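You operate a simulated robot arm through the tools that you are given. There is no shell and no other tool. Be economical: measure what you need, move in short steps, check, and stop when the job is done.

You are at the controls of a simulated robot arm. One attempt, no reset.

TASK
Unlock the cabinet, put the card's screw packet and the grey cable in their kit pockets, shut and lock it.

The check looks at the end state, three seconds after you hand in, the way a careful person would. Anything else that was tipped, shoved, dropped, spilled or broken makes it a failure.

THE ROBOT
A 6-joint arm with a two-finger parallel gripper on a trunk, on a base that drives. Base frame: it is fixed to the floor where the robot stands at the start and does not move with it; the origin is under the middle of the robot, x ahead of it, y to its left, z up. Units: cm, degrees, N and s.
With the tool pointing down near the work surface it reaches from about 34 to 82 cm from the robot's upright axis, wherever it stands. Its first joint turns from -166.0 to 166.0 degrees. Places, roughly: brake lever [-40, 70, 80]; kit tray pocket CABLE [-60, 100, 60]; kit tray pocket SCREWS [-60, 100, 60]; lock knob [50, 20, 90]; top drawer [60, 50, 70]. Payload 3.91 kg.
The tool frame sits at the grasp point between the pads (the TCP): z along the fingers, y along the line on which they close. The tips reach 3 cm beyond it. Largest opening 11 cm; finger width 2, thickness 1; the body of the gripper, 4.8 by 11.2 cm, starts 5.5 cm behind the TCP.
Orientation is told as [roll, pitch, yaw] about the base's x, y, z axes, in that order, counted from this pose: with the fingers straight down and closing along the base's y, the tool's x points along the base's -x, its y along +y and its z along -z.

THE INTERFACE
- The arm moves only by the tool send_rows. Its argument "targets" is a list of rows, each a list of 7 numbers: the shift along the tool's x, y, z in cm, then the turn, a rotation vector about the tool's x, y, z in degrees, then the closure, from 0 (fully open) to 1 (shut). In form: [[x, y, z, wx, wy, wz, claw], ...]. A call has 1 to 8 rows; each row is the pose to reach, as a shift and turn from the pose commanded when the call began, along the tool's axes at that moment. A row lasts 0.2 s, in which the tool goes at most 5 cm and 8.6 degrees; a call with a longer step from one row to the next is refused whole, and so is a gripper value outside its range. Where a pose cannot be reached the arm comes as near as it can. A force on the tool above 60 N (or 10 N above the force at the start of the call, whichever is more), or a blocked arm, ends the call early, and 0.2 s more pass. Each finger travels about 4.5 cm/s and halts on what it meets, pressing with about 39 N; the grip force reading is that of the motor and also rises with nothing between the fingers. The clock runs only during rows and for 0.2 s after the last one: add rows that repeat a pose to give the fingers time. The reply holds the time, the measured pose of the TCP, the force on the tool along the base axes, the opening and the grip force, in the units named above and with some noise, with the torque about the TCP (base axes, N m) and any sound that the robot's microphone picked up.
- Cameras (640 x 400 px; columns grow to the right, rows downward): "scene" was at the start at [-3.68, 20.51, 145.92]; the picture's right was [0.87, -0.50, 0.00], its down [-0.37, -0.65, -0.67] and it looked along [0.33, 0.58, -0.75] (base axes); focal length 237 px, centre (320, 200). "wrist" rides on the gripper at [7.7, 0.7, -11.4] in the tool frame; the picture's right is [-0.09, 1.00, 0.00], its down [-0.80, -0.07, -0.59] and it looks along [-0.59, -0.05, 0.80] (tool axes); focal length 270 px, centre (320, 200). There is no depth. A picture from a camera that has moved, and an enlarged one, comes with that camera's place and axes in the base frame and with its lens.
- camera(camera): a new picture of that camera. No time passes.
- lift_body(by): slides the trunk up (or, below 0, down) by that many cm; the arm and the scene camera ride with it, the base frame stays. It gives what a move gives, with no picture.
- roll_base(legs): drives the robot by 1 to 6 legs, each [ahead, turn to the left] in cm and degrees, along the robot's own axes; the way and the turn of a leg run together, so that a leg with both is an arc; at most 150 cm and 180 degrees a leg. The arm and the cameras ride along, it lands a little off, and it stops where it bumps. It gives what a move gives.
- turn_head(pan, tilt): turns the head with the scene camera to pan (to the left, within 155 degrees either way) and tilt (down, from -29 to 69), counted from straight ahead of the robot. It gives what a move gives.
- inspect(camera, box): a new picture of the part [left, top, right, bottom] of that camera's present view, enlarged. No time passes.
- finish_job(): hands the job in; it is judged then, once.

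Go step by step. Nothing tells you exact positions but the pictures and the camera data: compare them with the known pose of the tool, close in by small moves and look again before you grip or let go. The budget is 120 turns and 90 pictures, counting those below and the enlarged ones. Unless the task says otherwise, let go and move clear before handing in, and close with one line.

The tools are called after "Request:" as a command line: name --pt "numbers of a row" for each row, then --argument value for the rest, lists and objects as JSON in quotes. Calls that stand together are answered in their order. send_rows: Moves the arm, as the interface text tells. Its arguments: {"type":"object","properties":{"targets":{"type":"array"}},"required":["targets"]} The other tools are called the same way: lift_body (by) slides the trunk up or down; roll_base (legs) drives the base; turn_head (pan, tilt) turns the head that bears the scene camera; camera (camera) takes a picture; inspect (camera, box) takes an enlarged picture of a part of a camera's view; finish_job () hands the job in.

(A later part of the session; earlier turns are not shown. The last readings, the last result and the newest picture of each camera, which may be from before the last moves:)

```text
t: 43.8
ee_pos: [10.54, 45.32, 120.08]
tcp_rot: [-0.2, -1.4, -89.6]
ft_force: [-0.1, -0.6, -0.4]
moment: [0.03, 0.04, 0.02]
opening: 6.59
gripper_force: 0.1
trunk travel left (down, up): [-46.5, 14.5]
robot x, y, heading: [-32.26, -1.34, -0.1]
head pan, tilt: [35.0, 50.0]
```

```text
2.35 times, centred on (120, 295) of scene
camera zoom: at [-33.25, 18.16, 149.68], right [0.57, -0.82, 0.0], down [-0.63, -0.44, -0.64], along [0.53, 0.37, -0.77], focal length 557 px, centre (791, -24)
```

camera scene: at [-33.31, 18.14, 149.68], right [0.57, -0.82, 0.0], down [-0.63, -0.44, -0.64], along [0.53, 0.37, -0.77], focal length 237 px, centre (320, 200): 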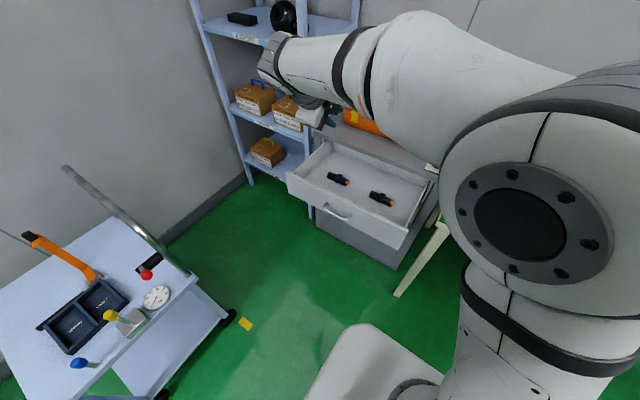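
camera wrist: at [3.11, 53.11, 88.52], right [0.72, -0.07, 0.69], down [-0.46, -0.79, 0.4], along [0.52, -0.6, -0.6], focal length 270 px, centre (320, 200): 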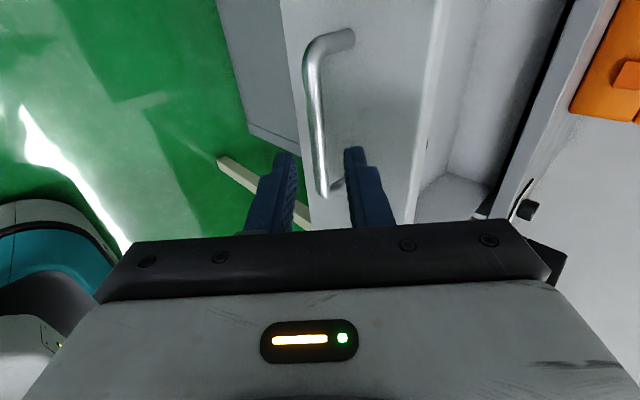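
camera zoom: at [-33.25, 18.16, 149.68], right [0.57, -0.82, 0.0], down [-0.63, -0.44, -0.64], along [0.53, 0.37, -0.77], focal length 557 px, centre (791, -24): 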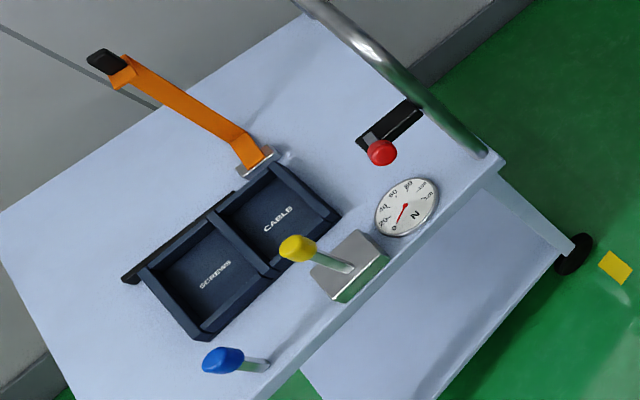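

The drawer has three labels, with a blue-black and a grey-black bundle. I rotate the tool to yaw 0 and look from above with the wrist camera.

Request:
send_rows --pt "0 0 0 0 0 -8 0.4" --pt "0 0 0 0 0 -16 0.4" --pt "0 0 0 0 0 -24 0.4" --pt "0 0 0 0 0 -32 0.4" --pt "0 0 0 0 0 -40 0.4" --pt "0 0 0 0 0 -48 0.4" --pt "0 0 0 0 0 -56 0.4" --pt "0 0 0 0 0 -64 0.4"

Request:
send_rows --pt "0 0 3 0 0 -8 0.4" --pt "0 0 6 0 0 -16 0.4" --pt "0 0 9 0 0 -24 0.4" --pt "0 0 11 0 0 -25.6 0.4"

Request:
camera --camera "wrist"

```text
t: 45.6
ee_pos: [10.64, 45.39, 120.11]
tcp_rot: [-1.2, -0.6, -25.5]
ft_force: [-0.2, 0.2, -0.4]
moment: [-0.04, -0.01, 0.0]
opening: 6.61
gripper_force: 0.0
trunk travel left (down, up): [-46.5, 14.5]
robot x, y, heading: [-32.07, -1.27, 0.1]
head pan, tilt: [35.0, 50.0]
```

```text
t: 46.6
ee_pos: [10.62, 45.05, 109.09]
tcp_rot: [-1.3, 0.0, 0.1]
ft_force: [0.7, 0.2, -0.1]
moment: [-0.03, -0.01, 0.0]
opening: 6.61
gripper_force: 0.0
trunk travel left (down, up): [-46.5, 14.5]
robot x, y, heading: [-32.12, -1.31, 0.1]
head pan, tilt: [35.0, 50.0]
```

```text
52 pictures are left
camera wrist: at [2.87, 45.98, 120.36], right [0.09, 1.0, -0.02], down [0.8, -0.06, 0.6], along [0.59, -0.07, -0.8], focal length 270 px, centre (320, 200)
```

wrist: 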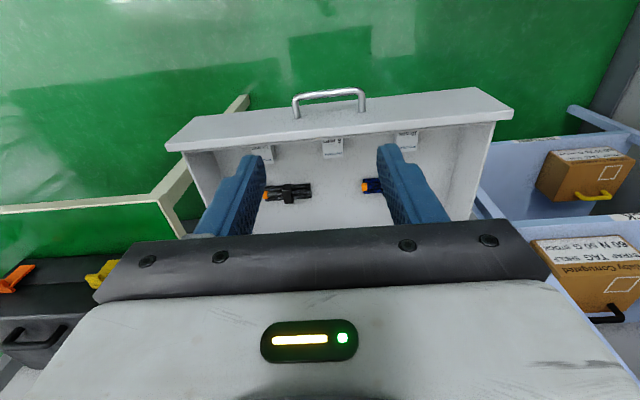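

I enlarge the drawer interior to read the labels.

Request:
inspect --camera "wrist" --box '[240, 120, 430, 210]'

Request:
inspect --camera "scene" --box '[315, 160, 415, 220]'

```text
3.37 times, centred on (335, 165) of wrist
camera zoom: at [2.87, 45.98, 120.36], right [0.09, 1.0, -0.02], down [0.8, -0.06, 0.6], along [0.59, -0.07, -0.8], focal length 910 px, centre (270, 318)
```

zoom: 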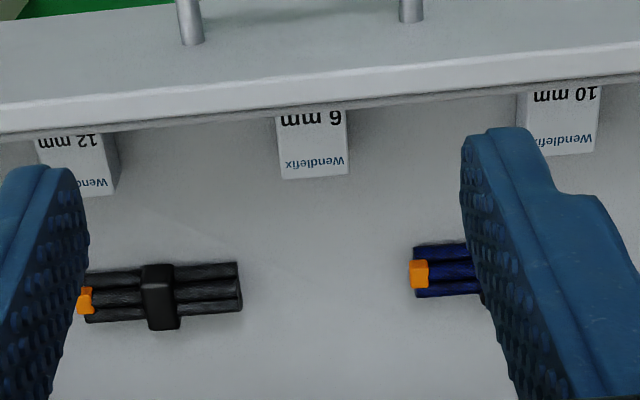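

```text
6.40 times, centred on (365, 190) of scene
camera zoom: at [-33.29, 18.15, 149.69], right [0.57, -0.82, 0.0], down [-0.63, -0.44, -0.64], along [0.53, 0.37, -0.77], focal length 1515 px, centre (32, 264)
```

zoom: 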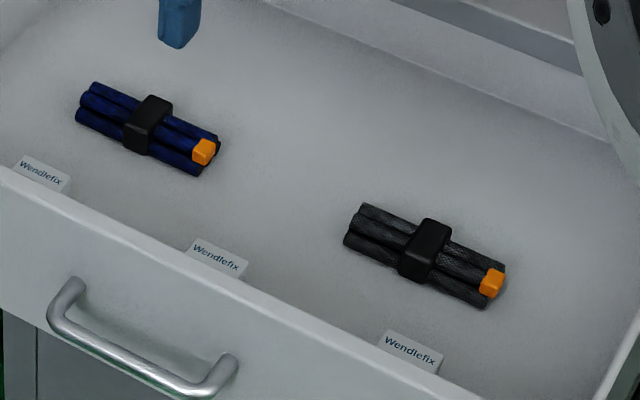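

The white boxes are Wendlefix screw packets: 12, 6 and 10 mm; the grey cable is the right-hand bundle. I must find the card that says which size, so I look around.

Request:
turn_head --pan -20 --tilt 30

Request:
camera --camera "scene"

Request:
turn_head --pan 85 --tilt 35

Request:
camera --camera "scene"

```text
t: 47.8
ee_pos: [10.45, 45.04, 109.1]
tcp_rot: [-1.3, 0.0, 0.1]
ft_force: [0.7, 0.0, 0.8]
moment: [0.0, -0.01, 0.0]
opening: 6.59
gripper_force: 0.0
trunk travel left (down, up): [-46.5, 14.5]
robot x, y, heading: [-31.91, -1.02, -0.2]
head pan, tilt: [-20.0, 30.0]
```

```text
49 pictures are left
camera scene: at [-31.11, 10.64, 152.64], right [-0.34, -0.94, 0.0], down [-0.47, 0.17, -0.87], along [0.81, -0.3, -0.5], focal length 237 px, centre (320, 200)
```

scene: 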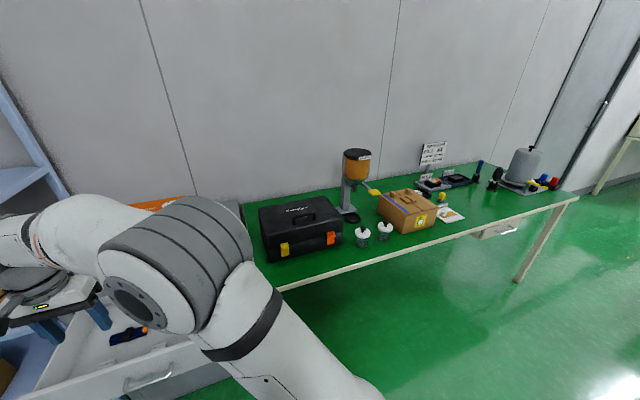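

```text
t: 49.6
ee_pos: [10.57, 45.14, 108.94]
tcp_rot: [-1.3, 0.0, 0.0]
ft_force: [1.0, 0.8, -0.9]
moment: [-0.01, 0.01, 0.02]
opening: 6.61
gripper_force: 0.0
trunk travel left (down, up): [-46.5, 14.5]
robot x, y, heading: [-31.91, -1.24, -0.0]
head pan, tilt: [85.0, 35.0]
```

```text
48 pictures are left
camera scene: at [-38.84, 22.5, 151.86], right [1.0, -0.09, 0.0], down [-0.05, -0.57, -0.82], along [0.07, 0.82, -0.57], focal length 237 px, centre (320, 200)
```

scene: 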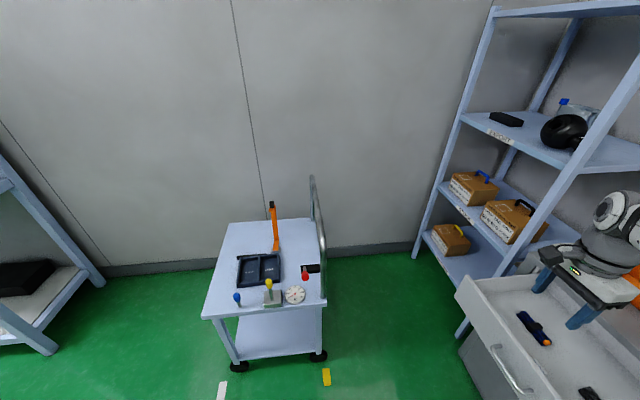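

There's a standing card on the green bench by some trays; I turn back and enlarge it.

Request:
turn_head --pan -20 --tilt 30

Request:
inspect --camera "scene" --box '[410, 130, 480, 200]'

Request:
inspect --camera "scene" --box '[418, 140, 450, 160]'

```text
t: 51.5
ee_pos: [10.56, 44.99, 109.04]
tcp_rot: [-1.2, 0.1, 0.0]
ft_force: [0.2, -0.1, -0.5]
moment: [-0.01, 0.01, -0.04]
opening: 6.61
gripper_force: 0.1
trunk travel left (down, up): [-46.5, 14.5]
robot x, y, heading: [-31.94, -1.55, -0.1]
head pan, tilt: [-20.0, 30.0]
```

```text
5.71 times, centred on (445, 165) of scene
camera zoom: at [-31.11, 10.63, 152.64], right [-0.34, -0.94, 0.0], down [-0.47, 0.17, -0.87], along [0.81, -0.3, -0.5], focal length 1352 px, centre (-394, 400)
```

zoom: 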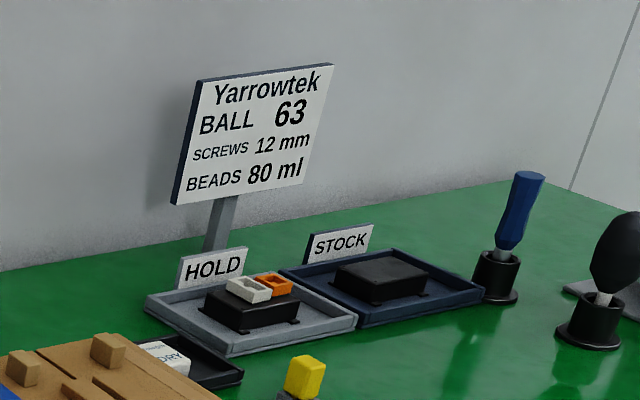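

```text
16.00 times, centred on (434, 150) of scene
camera zoom: at [-31.11, 10.63, 152.64], right [-0.34, -0.94, 0.0], down [-0.47, 0.17, -0.87], along [0.81, -0.3, -0.5], focal length 3787 px, centre (-1504, 1000)
```

zoom: 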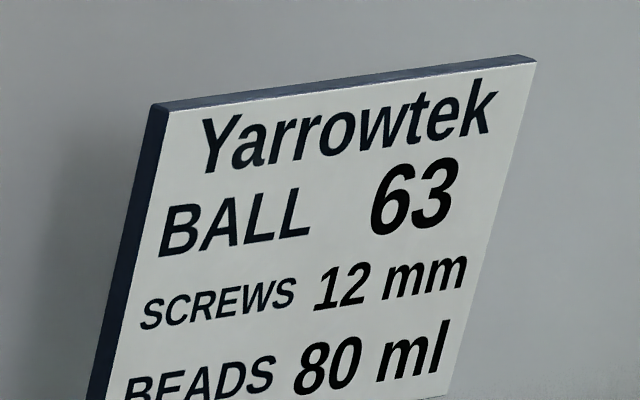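

The card says SCREWS 12 mm, so the right-hand packet is the one. I move the wrist camera closer to it and the grey cable.

Request:
send_rows --pt "-0.9 -2.6 3.4 0 0 0 0.3" --pt "-1.8 -5.2 6.8 0 0 0 0.2" --pt "-2.7 -7.8 10.2 0 0 0 0.1" --pt "-3.6 -10.4 13.6 0 0 0 0" --pt "-4.5 -13 17 1.2 0 0 0" --pt "-4.5 -13 17 1.2 0 0 0"

Request:
camera --camera "wrist"

```text
t: 52.9
ee_pos: [15.0, 31.55, 92.4]
tcp_rot: [-2.5, 0.0, 0.0]
ft_force: [-0.9, 0.2, 0.7]
moment: [0.01, 0.05, 0.03]
opening: 11.0
gripper_force: 0.0
trunk travel left (down, up): [-46.5, 14.5]
robot x, y, heading: [-31.94, -1.18, 0.3]
head pan, tilt: [-20.0, 30.0]
```

```text
45 pictures are left
camera wrist: at [7.34, 32.7, 103.77], right [0.09, 1.0, -0.04], down [0.8, -0.04, 0.6], along [0.59, -0.09, -0.8], focal length 270 px, centre (320, 200)
```

wrist: 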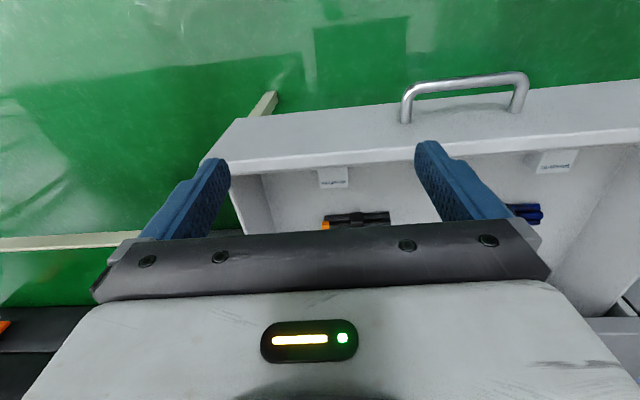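

I tilt level again and move above the packet for a steeper look.

Request:
send_rows --pt "-3.5 0 0 -1.2 0 0 0" --pt "-7 0.2 1.5 -2.5 0 0 0" --pt "-10 0.5 4.4 -2.5 0 0 0" --pt "-10 0.5 4.4 -2.5 0 0 0"

Request:
camera --camera "wrist"

```text
t: 53.9
ee_pos: [24.89, 31.88, 87.98]
tcp_rot: [-0.1, 0.0, 0.0]
ft_force: [0.4, 0.9, -0.4]
moment: [0.01, -0.01, 0.0]
opening: 11.01
gripper_force: 0.1
trunk travel left (down, up): [-46.5, 14.5]
robot x, y, heading: [-32.01, -1.28, 0.2]
head pan, tilt: [-20.0, 30.0]
```

```text
44 pictures are left
camera wrist: at [17.17, 32.55, 99.38], right [0.09, 1.0, 0.0], down [0.8, -0.07, 0.59], along [0.59, -0.05, -0.8], focal length 270 px, centre (320, 200)
```

wrist: 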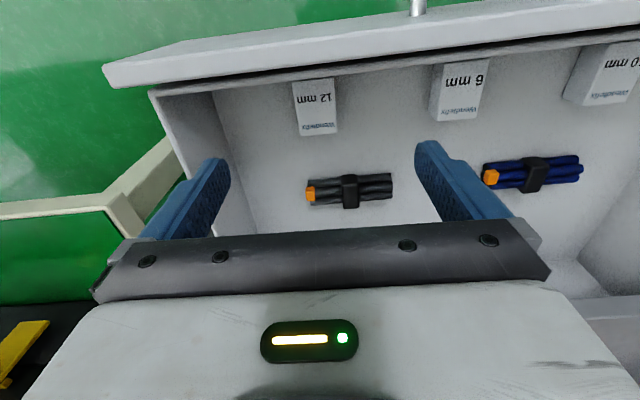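

Request:
inspect --camera "wrist" --box '[260, 60, 420, 220]'

```text
2.50 times, centred on (340, 140) of wrist
camera zoom: at [17.17, 32.55, 99.38], right [0.09, 1.0, 0.0], down [0.8, -0.07, 0.59], along [0.59, -0.05, -0.8], focal length 676 px, centre (270, 350)
```

zoom: 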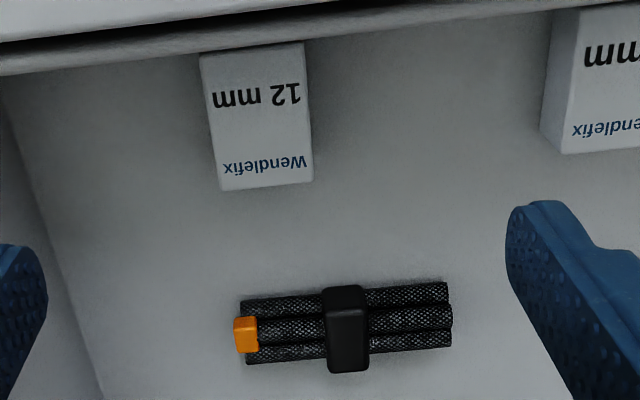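

The packet measures about 5.5×3.9 cm, centred at (25.7, 31.4), top z≈72.4, floor ≈69.8. I go down and grasp it across y.

Request:
send_rows --pt "-0.8 -0.4 4 0 0 0 0.4" --pt "-0.8 -0.4 8 0 0 0 0.4" --pt "-0.8 -0.4 11 0 0 0 0.4" --pt "-0.8 -0.4 12 0 0 0 0.4" --pt "-0.8 -0.4 12 0 0 0 0.4"

Request:
camera --camera "wrist"

```text
t: 55.1
ee_pos: [25.92, 31.42, 75.77]
tcp_rot: [0.0, 0.0, -0.1]
ft_force: [-0.3, 1.1, 0.3]
moment: [0.0, -0.02, 0.03]
opening: 6.61
gripper_force: 0.0
trunk travel left (down, up): [-46.5, 14.5]
robot x, y, heading: [-31.92, -1.13, 0.2]
head pan, tilt: [-20.0, 30.0]
```

```text
42 pictures are left
camera wrist: at [18.32, 32.08, 87.23], right [0.09, 1.0, 0.0], down [0.8, -0.07, 0.59], along [0.59, -0.05, -0.8], focal length 270 px, centre (320, 200)
```

wrist: 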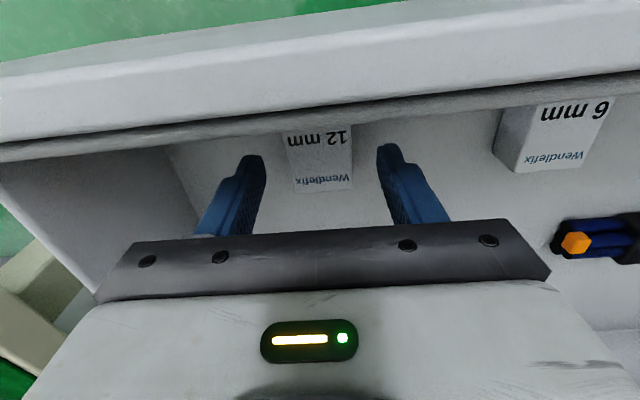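

Centred. I lower 2 cm, shift slightly +x for clearance to the drawer front, and close.

Request:
send_rows --pt "-0.5 0 1 0 0 0 0.4" --pt "-0.5 0 2 0 0 0 0.45" --pt "-0.5 0 2 0 0 0 0.6" --pt "-0.5 0 2 0 0 0 0.75" --pt "-0.5 0 2 0 0 0 0.75"

Request:
send_rows --pt "0 0 -1.5 0 0 0 0.75" --pt "0 0 -4 0 0 0 0.75" --pt "0 0 -8 0 0 0 0.75" --pt "0 0 -12.5 0 0 0 0.75" --pt "0 0 -17 0 0 0 0.75" --pt "0 0 -22 0 0 0 0.75" --pt "0 0 -27 0 0 0 0.75"

Request:
camera --camera "wrist"

```text
t: 56.3
ee_pos: [26.5, 31.55, 73.8]
tcp_rot: [0.0, 0.1, 0.0]
ft_force: [0.0, 0.1, 0.3]
moment: [-0.01, 0.01, 0.0]
opening: 3.91
gripper_force: 39.1
trunk travel left (down, up): [-46.5, 14.5]
robot x, y, heading: [-31.74, -1.1, 0.1]
head pan, tilt: [-20.0, 30.0]
```

```text
t: 57.9
ee_pos: [26.19, 31.66, 100.76]
tcp_rot: [0.0, 0.0, 0.1]
ft_force: [-0.3, 0.4, -0.3]
moment: [0.01, -0.04, 0.03]
opening: 3.86
gripper_force: 39.3
trunk travel left (down, up): [-46.5, 14.5]
robot x, y, heading: [-31.94, -1.18, 0.2]
head pan, tilt: [-20.0, 30.0]
```

```text
41 pictures are left
camera wrist: at [18.52, 32.26, 112.24], right [0.09, 1.0, 0.0], down [0.8, -0.07, 0.59], along [0.59, -0.05, -0.8], focal length 270 px, centre (320, 200)
```

wrist: 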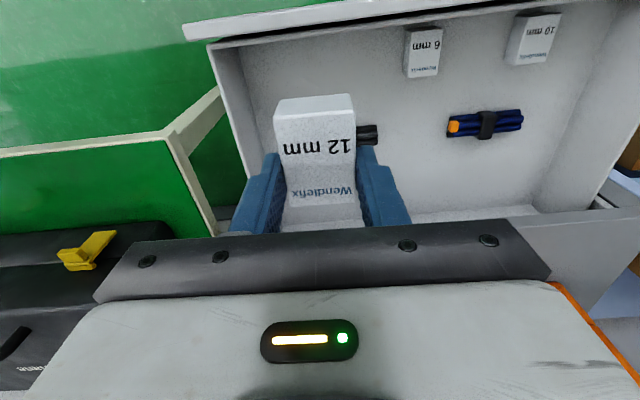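

The 12 mm packet is held. I raise the trunk, then turn left 90° and drive 33 cm towards the trolley, staying well above its levers.

Request:
lift_body --by 14

Request:
roll_base --legs '[[0, 90]]'

Request:
turn_head --pan 25 --tilt 45

Request:
camera --camera "scene"

```text
t: 59.5
ee_pos: [26.19, 31.68, 114.86]
tcp_rot: [-0.1, 0.0, 0.0]
ft_force: [0.5, 0.5, -0.5]
moment: [0.02, 0.0, 0.04]
opening: 3.88
gripper_force: 39.2
trunk travel left (down, up): [-60.5, 0.5]
robot x, y, heading: [-32.3, -0.96, 0.1]
head pan, tilt: [-20.0, 30.0]
```

```text
t: 63.7
ee_pos: [-64.06, 57.58, 114.8]
tcp_rot: [0.0, 0.0, 89.2]
ft_force: [-0.1, 0.1, -0.1]
moment: [0.01, 0.01, -0.03]
opening: 3.86
gripper_force: 39.0
trunk travel left (down, up): [-60.5, 0.5]
robot x, y, heading: [-27.25, -1.14, 88.9]
head pan, tilt: [-20.0, 30.0]
```

```text
t: 64.8
ee_pos: [-63.99, 57.65, 114.8]
tcp_rot: [0.0, 0.0, 89.2]
ft_force: [-0.4, -0.2, -0.2]
moment: [0.01, 0.0, 0.02]
opening: 3.89
gripper_force: 38.5
trunk travel left (down, up): [-60.5, 0.5]
robot x, y, heading: [-27.07, -0.68, 88.8]
head pan, tilt: [25.0, 45.0]
```

```text
40 pictures are left
camera scene: at [-45.51, -1.02, 164.39], right [0.91, 0.4, 0.0], down [0.29, -0.65, -0.71], along [-0.29, 0.65, -0.71], focal length 237 px, centre (320, 200)
```

scene: 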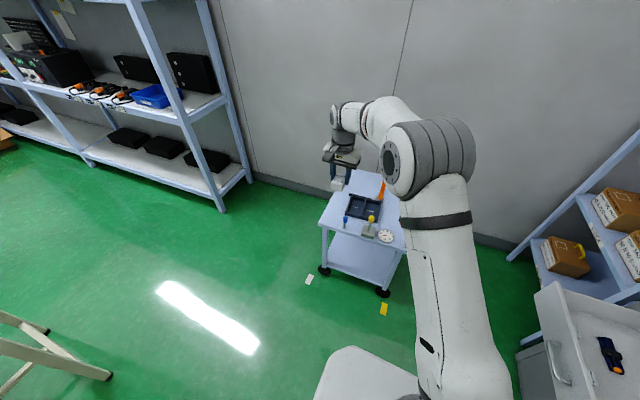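

The path is clear: trolley front wheels are near y≈80 and my chassis front will reach ≈67. I drive 32 cm ahead.

Request:
roll_base --legs '[[32, 0]]'

Request:
camera --camera "wrist"

Request:
camera --camera "scene"

```text
t: 67.0
ee_pos: [-64.1, 90.18, 114.7]
tcp_rot: [-0.1, 0.2, 89.5]
ft_force: [0.0, 0.2, -0.4]
moment: [0.01, -0.01, 0.02]
opening: 3.91
gripper_force: 38.9
trunk travel left (down, up): [-60.5, 0.5]
robot x, y, heading: [-26.45, 31.76, 89.3]
head pan, tilt: [25.0, 45.0]
```

```text
39 pictures are left
camera wrist: at [-64.67, 82.43, 126.13], right [-1.0, 0.1, 0.0], down [0.08, 0.8, 0.59], along [0.06, 0.59, -0.8], focal length 270 px, centre (320, 200)
```

wrist: 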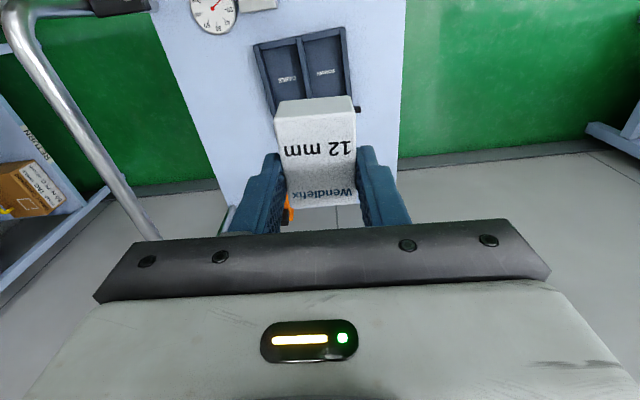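

```text
38 pictures are left
camera scene: at [-44.94, 31.65, 164.38], right [0.91, 0.41, 0.0], down [0.29, -0.64, -0.71], along [-0.29, 0.64, -0.71], focal length 237 px, centre (320, 200)
```

scene: 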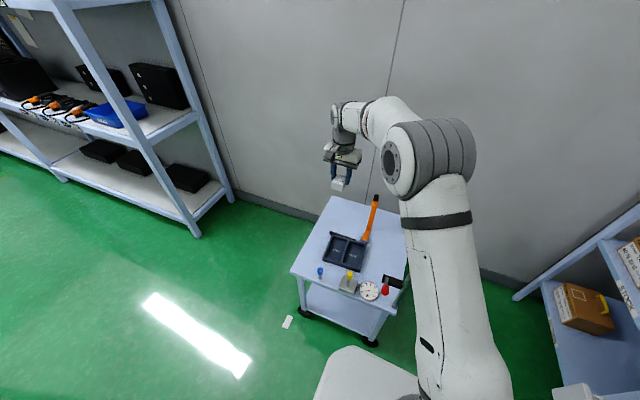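

The tray is below and slightly in front. I enlarge both views to locate the SCREWS pocket.

Request:
inspect --camera "wrist" --box '[200, 0, 400, 125]'

Request:
inspect --camera "scene" --box '[280, 180, 430, 320]'

```text
3.20 times, centred on (300, 62) of wrist
camera zoom: at [-64.67, 82.43, 126.13], right [-1.0, 0.1, 0.0], down [0.08, 0.8, 0.59], along [0.06, 0.59, -0.8], focal length 865 px, centre (384, 640)
```

zoom: 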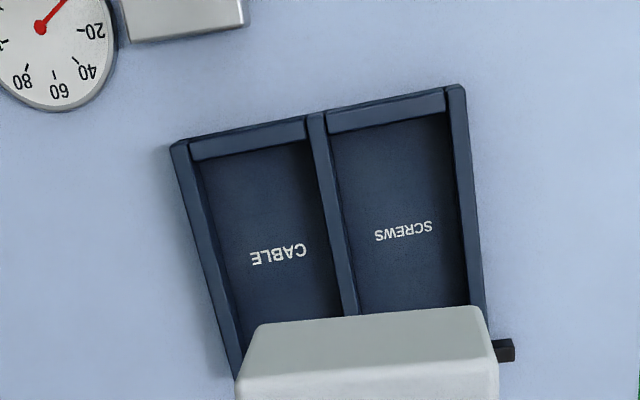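

```text
2.86 times, centred on (355, 250) of scene
camera zoom: at [-44.94, 31.65, 164.38], right [0.91, 0.41, 0.0], down [0.29, -0.64, -0.71], along [-0.29, 0.64, -0.71], focal length 676 px, centre (220, 57)
```

zoom: 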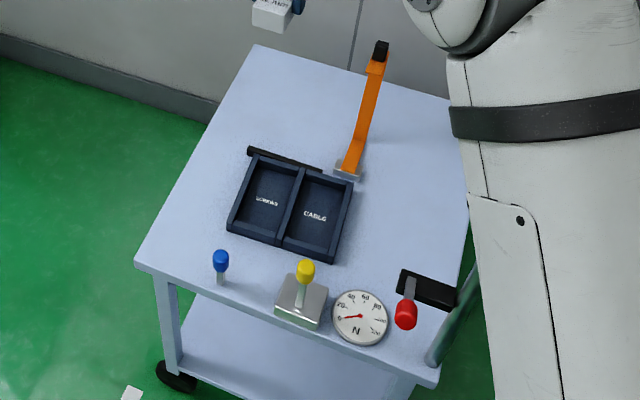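

SCREWS pocket centre is about (-64.7, 95.3, floor 61.2), turned ≈4°, inner size about 8×13 cm. I align over it and lower partly with trunk and partly with the arm.

Request:
send_rows --pt "-2.9 0.3 0 0 0 -2 0.75" --pt "-5.8 0.6 0 0 0 -4 0.75" --pt "-5.8 0.6 4 0 0 -4 0.75" --pt "-5.8 0.6 8 0 0 -4 0.75" --pt "-5.8 0.6 12 0 0 -4 0.75"

Request:
lift_body --by -22

Request:
camera --camera "wrist"

Request:
camera --camera "scene"

```text
t: 68.2
ee_pos: [-64.45, 95.78, 102.53]
tcp_rot: [0.0, 0.1, 93.6]
ft_force: [-0.5, -0.1, -0.3]
moment: [-0.04, -0.01, 0.0]
opening: 3.88
gripper_force: 39.1
trunk travel left (down, up): [-60.5, 0.5]
robot x, y, heading: [-26.42, 31.13, 89.3]
head pan, tilt: [25.0, 45.0]
```

```text
t: 70.5
ee_pos: [-64.54, 95.81, 80.75]
tcp_rot: [0.0, -0.1, 93.5]
ft_force: [0.4, 1.3, -0.7]
moment: [-0.01, 0.02, -0.01]
opening: 3.89
gripper_force: 38.9
trunk travel left (down, up): [-38.5, 22.5]
robot x, y, heading: [-26.57, 32.01, 89.5]
head pan, tilt: [25.0, 45.0]
```

```text
35 pictures are left
camera wrist: at [-64.71, 88.04, 92.08], right [-1.0, 0.03, 0.0], down [0.02, 0.8, 0.59], along [0.02, 0.59, -0.8], focal length 270 px, centre (320, 200)
```

wrist: 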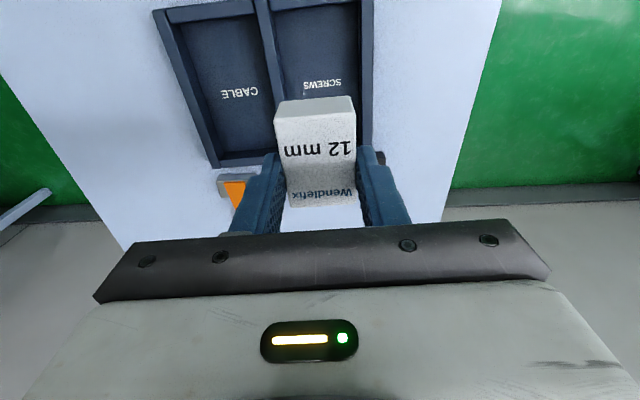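

```text
34 pictures are left
camera scene: at [-44.93, 31.54, 142.38], right [0.91, 0.41, 0.0], down [0.29, -0.64, -0.71], along [-0.29, 0.64, -0.71], focal length 237 px, centre (320, 200)
```

scene: 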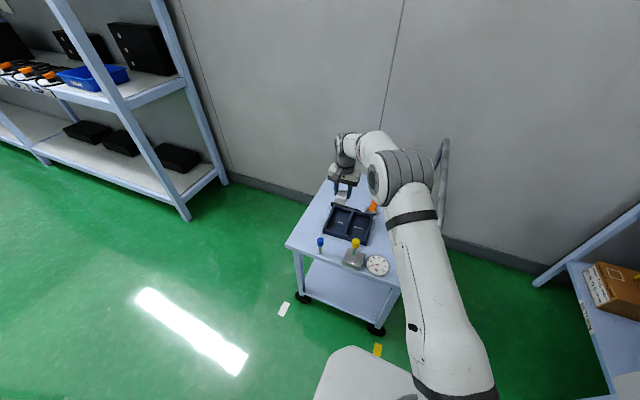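

Alignment confirmed. I lower the packet into the pocket, the last part slowly.

Request:
send_rows --pt "-0.2 0 4 0 0 0 0.75" --pt "-0.2 0 8 0 0 0 0.75" --pt "-0.2 0 11.5 0 0 0 0.75" --pt "-0.2 0 13.5 0 0 0 0.75" --pt "-0.2 0 14.6 0 0 0 0.75" --pt "-0.2 0 14.6 0 0 0 0.75"

Request:
camera --camera "wrist"

```text
t: 72.0
ee_pos: [-64.46, 96.08, 66.69]
tcp_rot: [0.0, -0.3, 93.4]
ft_force: [1.1, 0.6, 25.2]
moment: [-0.67, -0.19, 0.0]
opening: 3.91
gripper_force: 38.6
trunk travel left (down, up): [-38.5, 22.5]
robot x, y, heading: [-26.4, 31.82, 89.2]
head pan, tilt: [25.0, 45.0]
```

```text
33 pictures are left
camera wrist: at [-64.6, 88.25, 78.04], right [-1.0, 0.03, 0.0], down [0.02, 0.8, 0.6], along [0.01, 0.6, -0.8], focal length 270 px, centre (320, 200)
```

wrist: 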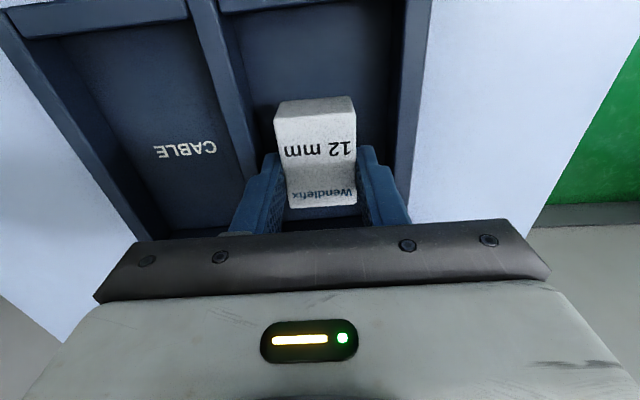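

The packet stands inside the pocket and touches the floor (25 N). I relieve the pressure, open slightly, and rise.

Request:
send_rows --pt "0 0 -0.3 0 0 0 0.7" --pt "0 0 -0.3 0 0 0 0.62" --pt "0 0 -0.3 0 0 0 0.57" --pt "0 0 -0.3 0 0 0 0.57" --pt "0 0 -2 0 0 0 0.57" --pt "0 0 -5 0 0 0 0.57" --pt "0 0 -9 0 0 0 0.57" --pt "0 0 -14 0 0 0 0.57"

Request:
camera --camera "wrist"

```text
t: 73.8
ee_pos: [-64.67, 96.25, 80.11]
tcp_rot: [-0.1, 0.0, 93.4]
ft_force: [-0.2, 0.7, -0.8]
moment: [0.01, -0.04, 0.01]
opening: 4.75
gripper_force: 0.1
trunk travel left (down, up): [-38.5, 22.5]
robot x, y, heading: [-26.7, 31.54, 89.3]
head pan, tilt: [25.0, 45.0]
```

```text
32 pictures are left
camera wrist: at [-64.86, 88.47, 91.5], right [-1.0, 0.03, 0.0], down [0.02, 0.8, 0.59], along [0.02, 0.59, -0.8], focal length 270 px, centre (320, 200)
```

wrist: 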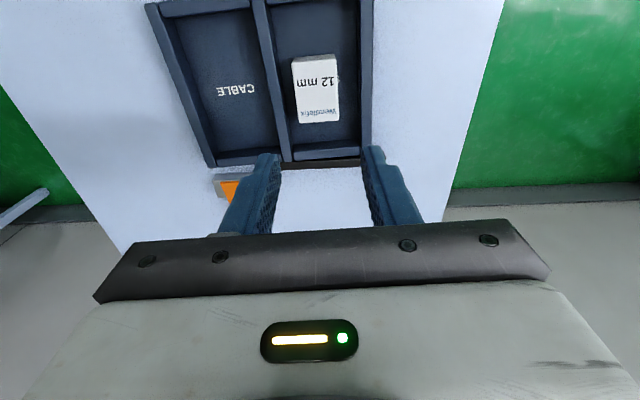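

The 12 mm packet lies flat in SCREWS. I raise the arm and swing on an arc back towards the drawer, rotating the tool on the way.

Request:
lift_body --by 22

Request:
send_rows --pt "0 0 -4 0 0 0 0.4" --pt "0 0 -8 0 0 0 0.4"

Request:
send_rows --pt "2.52 -3.66 0 0 0 7 0.4" --pt "5.15 -7.51 0 0 0 14 0.4" --pt "7.81 -11.66 0 0 0 21 0.4" --pt "9.37 -16.17 0 0 0 28 0.4" --pt "9.06 -20.9 0 0 0 35 0.4" --pt "9.24 -25.59 0 0 0 42 0.4" --pt "8.72 -30.33 0 0 0 49 0.4" --pt "8.6 -35.15 0 0 0 56 0.4"

```text
t: 76.1
ee_pos: [-64.67, 96.27, 101.99]
tcp_rot: [-0.1, 0.0, 93.6]
ft_force: [0.0, 0.6, 0.6]
moment: [0.01, 0.0, 0.03]
opening: 4.7
gripper_force: 0.0
trunk travel left (down, up): [-60.5, 0.5]
robot x, y, heading: [-26.31, 31.48, 89.6]
head pan, tilt: [25.0, 45.0]
```

```text
t: 76.7
ee_pos: [-64.65, 96.57, 110.23]
tcp_rot: [0.0, 0.1, 93.5]
ft_force: [0.0, -0.2, -0.8]
moment: [-0.01, 0.03, 0.01]
opening: 6.59
gripper_force: 0.1
trunk travel left (down, up): [-60.5, 0.5]
robot x, y, heading: [-26.58, 32.04, 89.4]
head pan, tilt: [25.0, 45.0]
```

```text
t: 78.5
ee_pos: [-28.92, 89.79, 109.91]
tcp_rot: [-0.1, 0.0, 37.3]
ft_force: [-0.3, -0.4, 0.8]
moment: [0.02, 0.01, -0.01]
opening: 6.61
gripper_force: 0.0
trunk travel left (down, up): [-60.5, 0.5]
robot x, y, heading: [-26.34, 31.71, 89.4]
head pan, tilt: [25.0, 45.0]
```

Continuing the arc.

Request:
send_rows --pt "-3.76 -2.99 0 0 0 8 0.4" --pt "-7.42 -6.28 0 0 0 16 0.4" --pt "-10.74 -9.82 0 0 0 24 0.4" --pt "-13.75 -13.63 0 0 0 32 0.4" --pt "-16.45 -17.68 0 0 0 40 0.4" --pt "-18.73 -21.94 0 0 0 48 0.4" --pt "-20.76 -26.38 0 0 0 56 0.4" --pt "-22.31 -30.95 0 0 0 64 0.4"

```text
t: 80.3
ee_pos: [7.39, 78.8, 110.09]
tcp_rot: [0.1, 0.0, -26.5]
ft_force: [-0.2, -0.2, 0.0]
moment: [0.03, -0.02, -0.02]
opening: 6.57
gripper_force: 0.0
trunk travel left (down, up): [-60.5, 0.5]
robot x, y, heading: [-26.5, 31.95, 89.3]
head pan, tilt: [25.0, 45.0]
```

Now straight towards the cable, finishing the rotation to yaw -90.

Request:
send_rows --pt "-4.1 -2.39 0 0 0 8 0.4" --pt "-8.2 -4.78 0 0 0 16 0.4" --pt "-12.3 -7.17 0 0 0 24 0.4" --pt "-16.4 -9.56 0 0 0 32 0.4" --pt "-20.5 -11.95 0 0 0 40 0.4" --pt "-24.6 -14.34 0 0 0 48 0.4" --pt "-28.7 -16.73 0 0 0 56 0.4" --pt "-32.8 -19.12 0 0 0 63.5 0.4"

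Request:
camera --camera "wrist"

```text
t: 82.1
ee_pos: [28.41, 47.3, 110.38]
tcp_rot: [0.0, -0.1, -90.1]
ft_force: [0.2, -0.7, 1.4]
moment: [0.03, 0.02, 0.0]
opening: 6.61
gripper_force: 0.1
trunk travel left (down, up): [-60.5, 0.5]
robot x, y, heading: [-26.59, 31.35, 89.2]
head pan, tilt: [25.0, 45.0]
```

```text
31 pictures are left
camera wrist: at [29.15, 55.06, 121.74], right [1.0, -0.09, 0.0], down [-0.07, -0.8, 0.59], along [-0.05, -0.59, -0.8], focal length 270 px, centre (320, 200)
```

wrist: 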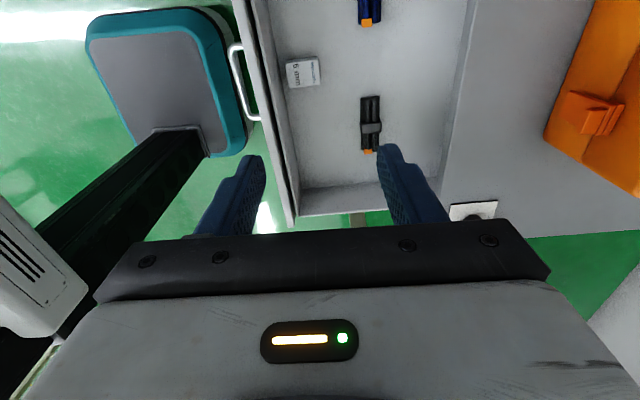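

The grey bundle is around (36.7, 34.8). I descend above it to z≈86 and re-check.

Request:
send_rows --pt "-1.8 1.2 3.4 0 0 0 0.4" --pt "-3.6 2.4 6.9 0 0 0 0.4" --pt "-5.4 3.6 10.3 0 0 0 0.4" --pt "-7.2 4.8 13.8 0 0 0 0.4" --pt "-9 6 17.2 0 0 0 0.4" --pt "-10.8 7.2 20.8 0 0 0 0.4" --pt "-12.5 8.2 24.4 0 0 0 0.4" --pt "-12.5 8.2 24.4 0 0 0 0.4"

Request:
camera --camera "wrist"

```text
t: 83.9
ee_pos: [36.68, 34.57, 85.96]
tcp_rot: [0.2, 0.1, -90.0]
ft_force: [0.1, 0.4, 0.4]
moment: [0.02, 0.03, -0.02]
opening: 6.58
gripper_force: 0.0
trunk travel left (down, up): [-60.5, 0.5]
robot x, y, heading: [-26.96, 31.63, 89.4]
head pan, tilt: [25.0, 45.0]
```

```text
30 pictures are left
camera wrist: at [37.35, 42.16, 97.24], right [1.0, -0.09, 0.0], down [-0.07, -0.8, 0.59], along [-0.05, -0.59, -0.8], focal length 270 px, centre (320, 200)
```

wrist: 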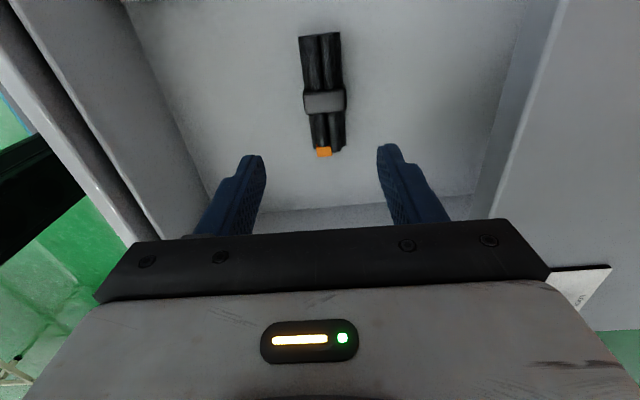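

Clip centre confirmed at (37.1, 34.7), about 4 cm wide. I descend and grasp it.

Request:
send_rows --pt "0.1 0.4 4 0 0 0 0.4" --pt "0.1 0.4 8 0 0 0 0.4" --pt "0.1 0.4 11 0 0 0 0.4" --pt "0.1 0.4 12.2 0 0 0 0.4" --pt "0.1 0.4 12.2 0 0 0 0.55" --pt "0.1 0.4 12.2 0 0 0 0.7" --pt "0.1 0.4 12.2 0 0 0 0.78" --pt "0.1 0.4 12.2 0 0 0 0.78"

Request:
camera --camera "wrist"

```text
t: 85.7
ee_pos: [36.98, 34.79, 73.7]
tcp_rot: [0.0, 0.0, -90.1]
ft_force: [-0.5, -0.8, 0.0]
moment: [-0.02, -0.03, -0.01]
opening: 3.89
gripper_force: 39.1
trunk travel left (down, up): [-60.5, 0.5]
robot x, y, heading: [-26.48, 31.9, 89.5]
head pan, tilt: [25.0, 45.0]
```

```text
29 pictures are left
camera wrist: at [37.66, 42.35, 84.94], right [1.0, -0.09, 0.0], down [-0.07, -0.8, 0.59], along [-0.05, -0.59, -0.8], focal length 270 px, centre (320, 200)
```

wrist: 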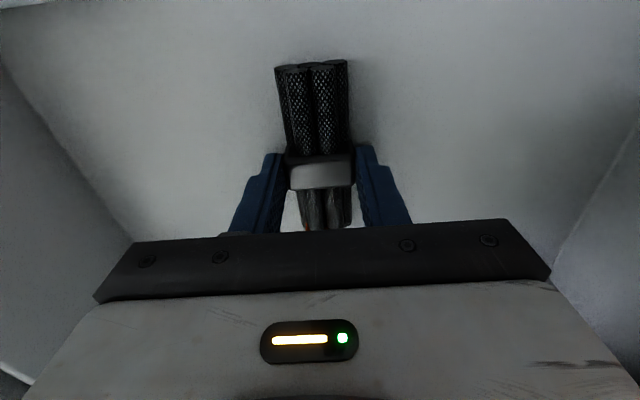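

The grey cable's clip is gripped. I lift straight up.

Request:
send_rows --pt "0 0 -2 0 0 0 0.78" --pt "0 0 -6 0 0 0 0.78" --pt "0 0 -11 0 0 0 0.78" --pt "0 0 -16 0 0 0 0.78" --pt "0 0 -21 0 0 0 0.78" --pt "0 0 -26 0 0 0 0.78" --pt "0 0 -31 0 0 0 0.78" --pt "0 0 -36 0 0 0 0.78"

Request:
camera --camera "wrist"

```text
t: 87.5
ee_pos: [37.04, 35.02, 109.69]
tcp_rot: [0.0, 0.1, -89.9]
ft_force: [0.1, 0.4, -0.4]
moment: [-0.01, 0.0, -0.02]
opening: 3.89
gripper_force: 38.7
trunk travel left (down, up): [-60.5, 0.5]
robot x, y, heading: [-26.22, 31.96, 89.5]
head pan, tilt: [25.0, 45.0]
```

```text
28 pictures are left
camera wrist: at [37.7, 42.6, 121.09], right [1.0, -0.09, 0.0], down [-0.07, -0.8, 0.59], along [-0.05, -0.59, -0.8], focal length 270 px, centre (320, 200)
```

wrist: 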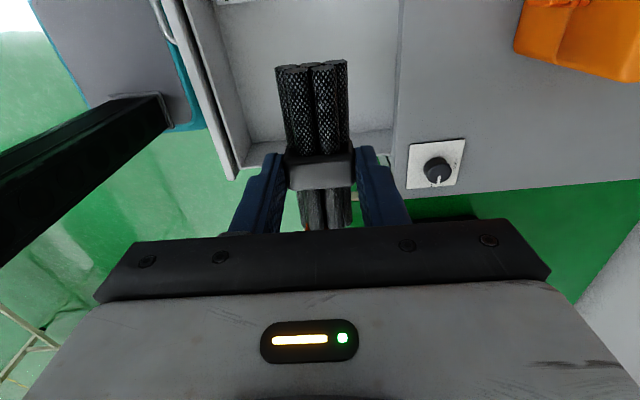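

Held well. I swing back along the reverse path.

Request:
send_rows --pt "3.97 -2.69 0 0 0 -8 0.78" --pt "7.94 -5.38 0 0 0 -16 0.78" --pt "11.91 -8.07 0 0 0 -24 0.78" --pt "15.88 -10.76 0 0 0 -32 0.78" --pt "19.85 -13.45 0 0 0 -40 0.78" --pt "23.82 -16.14 0 0 0 -48 0.78" --pt "27.79 -18.83 0 0 0 -56 0.78" --pt "31.76 -21.52 0 0 0 -64 0.78"

```text
t: 89.3
ee_pos: [15.28, 66.59, 109.43]
tcp_rot: [-0.1, -0.1, -25.8]
ft_force: [-0.8, 0.1, -0.1]
moment: [-0.04, -0.02, -0.05]
opening: 3.92
gripper_force: 39.5
trunk travel left (down, up): [-60.5, 0.5]
robot x, y, heading: [-26.56, 31.49, 89.4]
head pan, tilt: [25.0, 45.0]
```

Continuing.

Request:
send_rows --pt "4.24 2.34 0 0 0 -8 0.78" --pt "8.71 4.23 0 0 0 -16 0.78" --pt "13.34 5.77 0 0 0 -24 0.78" --pt "18.16 6.32 0 0 0 -32 0.78" --pt "23.1 6.48 0 0 0 -40 0.78" --pt "27.87 6.19 0 0 0 -48 0.78" --pt "32.58 5.58 0 0 0 -56 0.78" --pt "37.28 4.53 0 0 0 -64 0.78"

```text
t: 91.1
ee_pos: [-16.34, 86.98, 109.4]
tcp_rot: [-0.1, -0.1, 38.0]
ft_force: [-0.4, -0.2, -1.2]
moment: [0.02, 0.04, -0.02]
opening: 3.9
gripper_force: 39.3
trunk travel left (down, up): [-60.5, 0.5]
robot x, y, heading: [-26.24, 31.74, 89.5]
head pan, tilt: [25.0, 45.0]
```

Last swing leg to above the CABLE pocket.

Request:
send_rows --pt "3.1 3.8 0 0 0 -7 0.78" --pt "6.2 7.6 0 0 0 -14 0.78" --pt "9.3 11.4 0 0 0 -21 0.78" --pt "12.4 15.2 0 0 0 -28 0.78" --pt "15.5 19 0 0 0 -35 0.78" --pt "18.6 22.8 0 0 0 -42 0.78" --pt "21.7 26.6 0 0 0 -49 0.78" --pt "24.8 30.4 0 0 0 -55.6 0.78"

Request:
camera --camera "wrist"

Request:
inspect --camera "scene" --box '[280, 130, 460, 320]'

```text
t: 92.9
ee_pos: [-54.61, 95.47, 109.3]
tcp_rot: [-0.1, 0.1, 93.6]
ft_force: [0.5, 0.2, -0.7]
moment: [-0.01, -0.02, -0.03]
opening: 3.91
gripper_force: 38.9
trunk travel left (down, up): [-60.5, 0.5]
robot x, y, heading: [-26.7, 31.64, 89.3]
head pan, tilt: [25.0, 45.0]
```

```text
27 pictures are left
camera wrist: at [-54.76, 87.71, 120.65], right [-1.0, 0.02, 0.0], down [0.02, 0.8, 0.59], along [0.02, 0.59, -0.8], focal length 270 px, centre (320, 200)
```

wrist: 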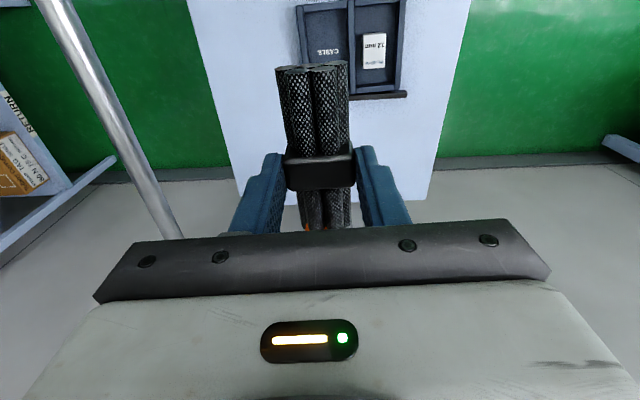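

```text
2.11 times, centred on (370, 225) of scene
camera zoom: at [-45.07, 31.61, 164.36], right [0.91, 0.41, 0.0], down [0.29, -0.64, -0.71], along [-0.29, 0.64, -0.71], focal length 498 px, centre (215, 147)
```

zoom: 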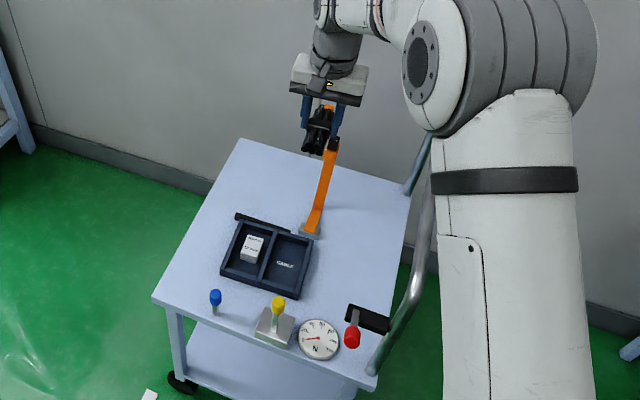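

CABLE pocket centre is about (-55.5, 95.6). I keep the trunk high so the elbow stays above the trolley handle, and lower with the arm only.

Request:
send_rows --pt "-0.1 0.5 3.8 0 0 0 0.78" --pt "-0.16 0.9 7.6 0 0 0 0.78" --pt "-0.16 0.9 11.4 0 0 0 0.78" --pt "-0.16 0.9 15.2 0 0 0 0.78" --pt "-0.16 0.9 19 0 0 0 0.78" --pt "-0.16 0.9 22.8 0 0 0 0.78" --pt "-0.16 0.9 26.6 0 0 0 0.78" --pt "-0.16 0.9 29.3 0 0 0 0.78"

Request:
camera --camera "wrist"

Request:
inspect --camera "scene" --box '[280, 130, 460, 320]'

```text
t: 94.7
ee_pos: [-55.25, 95.53, 80.21]
tcp_rot: [0.0, 0.1, 93.6]
ft_force: [1.1, -0.1, -1.1]
moment: [0.02, 0.01, 0.01]
opening: 3.89
gripper_force: 39.7
trunk travel left (down, up): [-60.5, 0.5]
robot x, y, heading: [-26.34, 31.5, 89.4]
head pan, tilt: [25.0, 45.0]
```

```text
25 pictures are left
camera wrist: at [-55.47, 87.87, 91.63], right [-1.0, 0.02, 0.0], down [0.02, 0.8, 0.59], along [0.02, 0.59, -0.8], focal length 270 px, centre (320, 200)
```

wrist: 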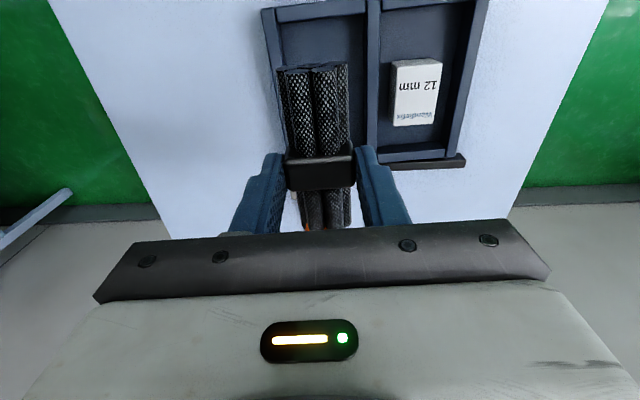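

```text
2.11 times, centred on (370, 225) of scene
camera zoom: at [-44.96, 31.6, 164.38], right [0.91, 0.41, 0.0], down [0.29, -0.64, -0.71], along [-0.29, 0.64, -0.71], focal length 498 px, centre (215, 147)
```

zoom: 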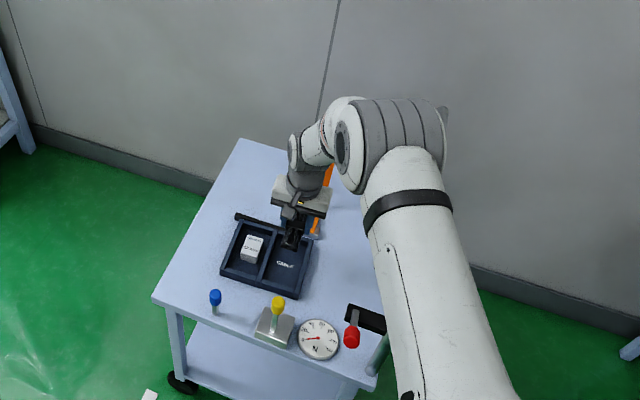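

Before lowering further, I check the clearance between the elbow and the trolley handle from another viewing angle.

Request:
turn_head --pan -60 --tilt 35

Request:
camera --camera "scene"

```text
t: 96.3
ee_pos: [-55.26, 95.68, 80.39]
tcp_rot: [0.0, 0.0, 93.6]
ft_force: [0.0, -0.9, 0.1]
moment: [-0.01, 0.01, -0.02]
opening: 3.89
gripper_force: 38.8
trunk travel left (down, up): [-60.5, 0.5]
robot x, y, heading: [-26.69, 31.9, 89.6]
head pan, tilt: [-60.0, 35.0]
```

```text
23 pictures are left
camera scene: at [-33.91, 28.49, 165.86], right [0.49, -0.87, 0.0], down [-0.5, -0.28, -0.82], along [0.71, 0.4, -0.57], focal length 237 px, centre (320, 200)
```

scene: 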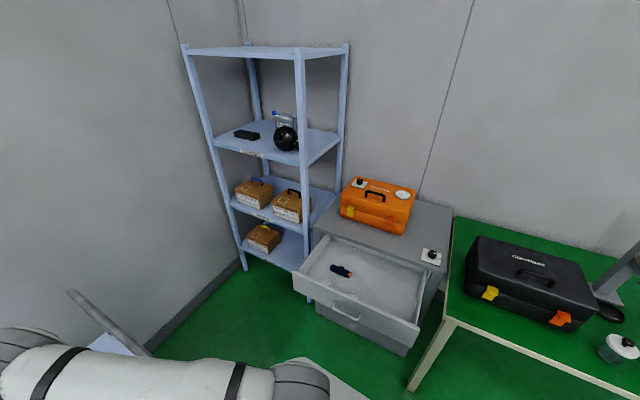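

The handle shows at the left edge; I pan a little to see both it and the elbow.

Request:
turn_head --pan -30 --tilt 48

Request:
camera --camera "scene"

```text
t: 97.2
ee_pos: [-55.31, 95.58, 80.31]
tcp_rot: [0.0, 0.0, 93.5]
ft_force: [0.6, 0.0, -0.6]
moment: [-0.02, 0.02, 0.02]
opening: 3.93
gripper_force: 39.2
trunk travel left (down, up): [-60.5, 0.5]
robot x, y, heading: [-26.7, 31.58, 89.3]
head pan, tilt: [-30.0, 48.0]
```

```text
22 pictures are left
camera scene: at [-37.56, 30.94, 163.96], right [0.86, -0.51, 0.0], down [-0.38, -0.64, -0.67], along [0.34, 0.58, -0.74], focal length 237 px, centre (320, 200)
```

scene: 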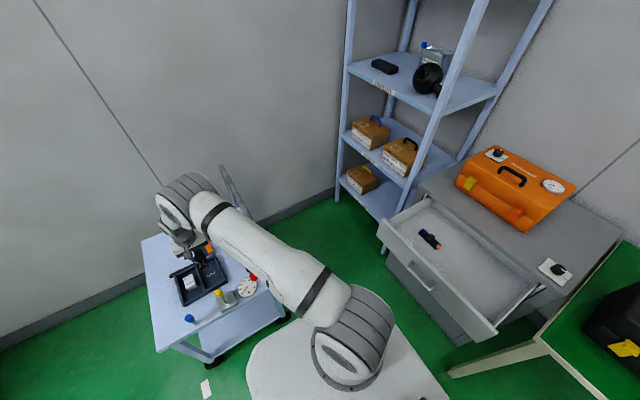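

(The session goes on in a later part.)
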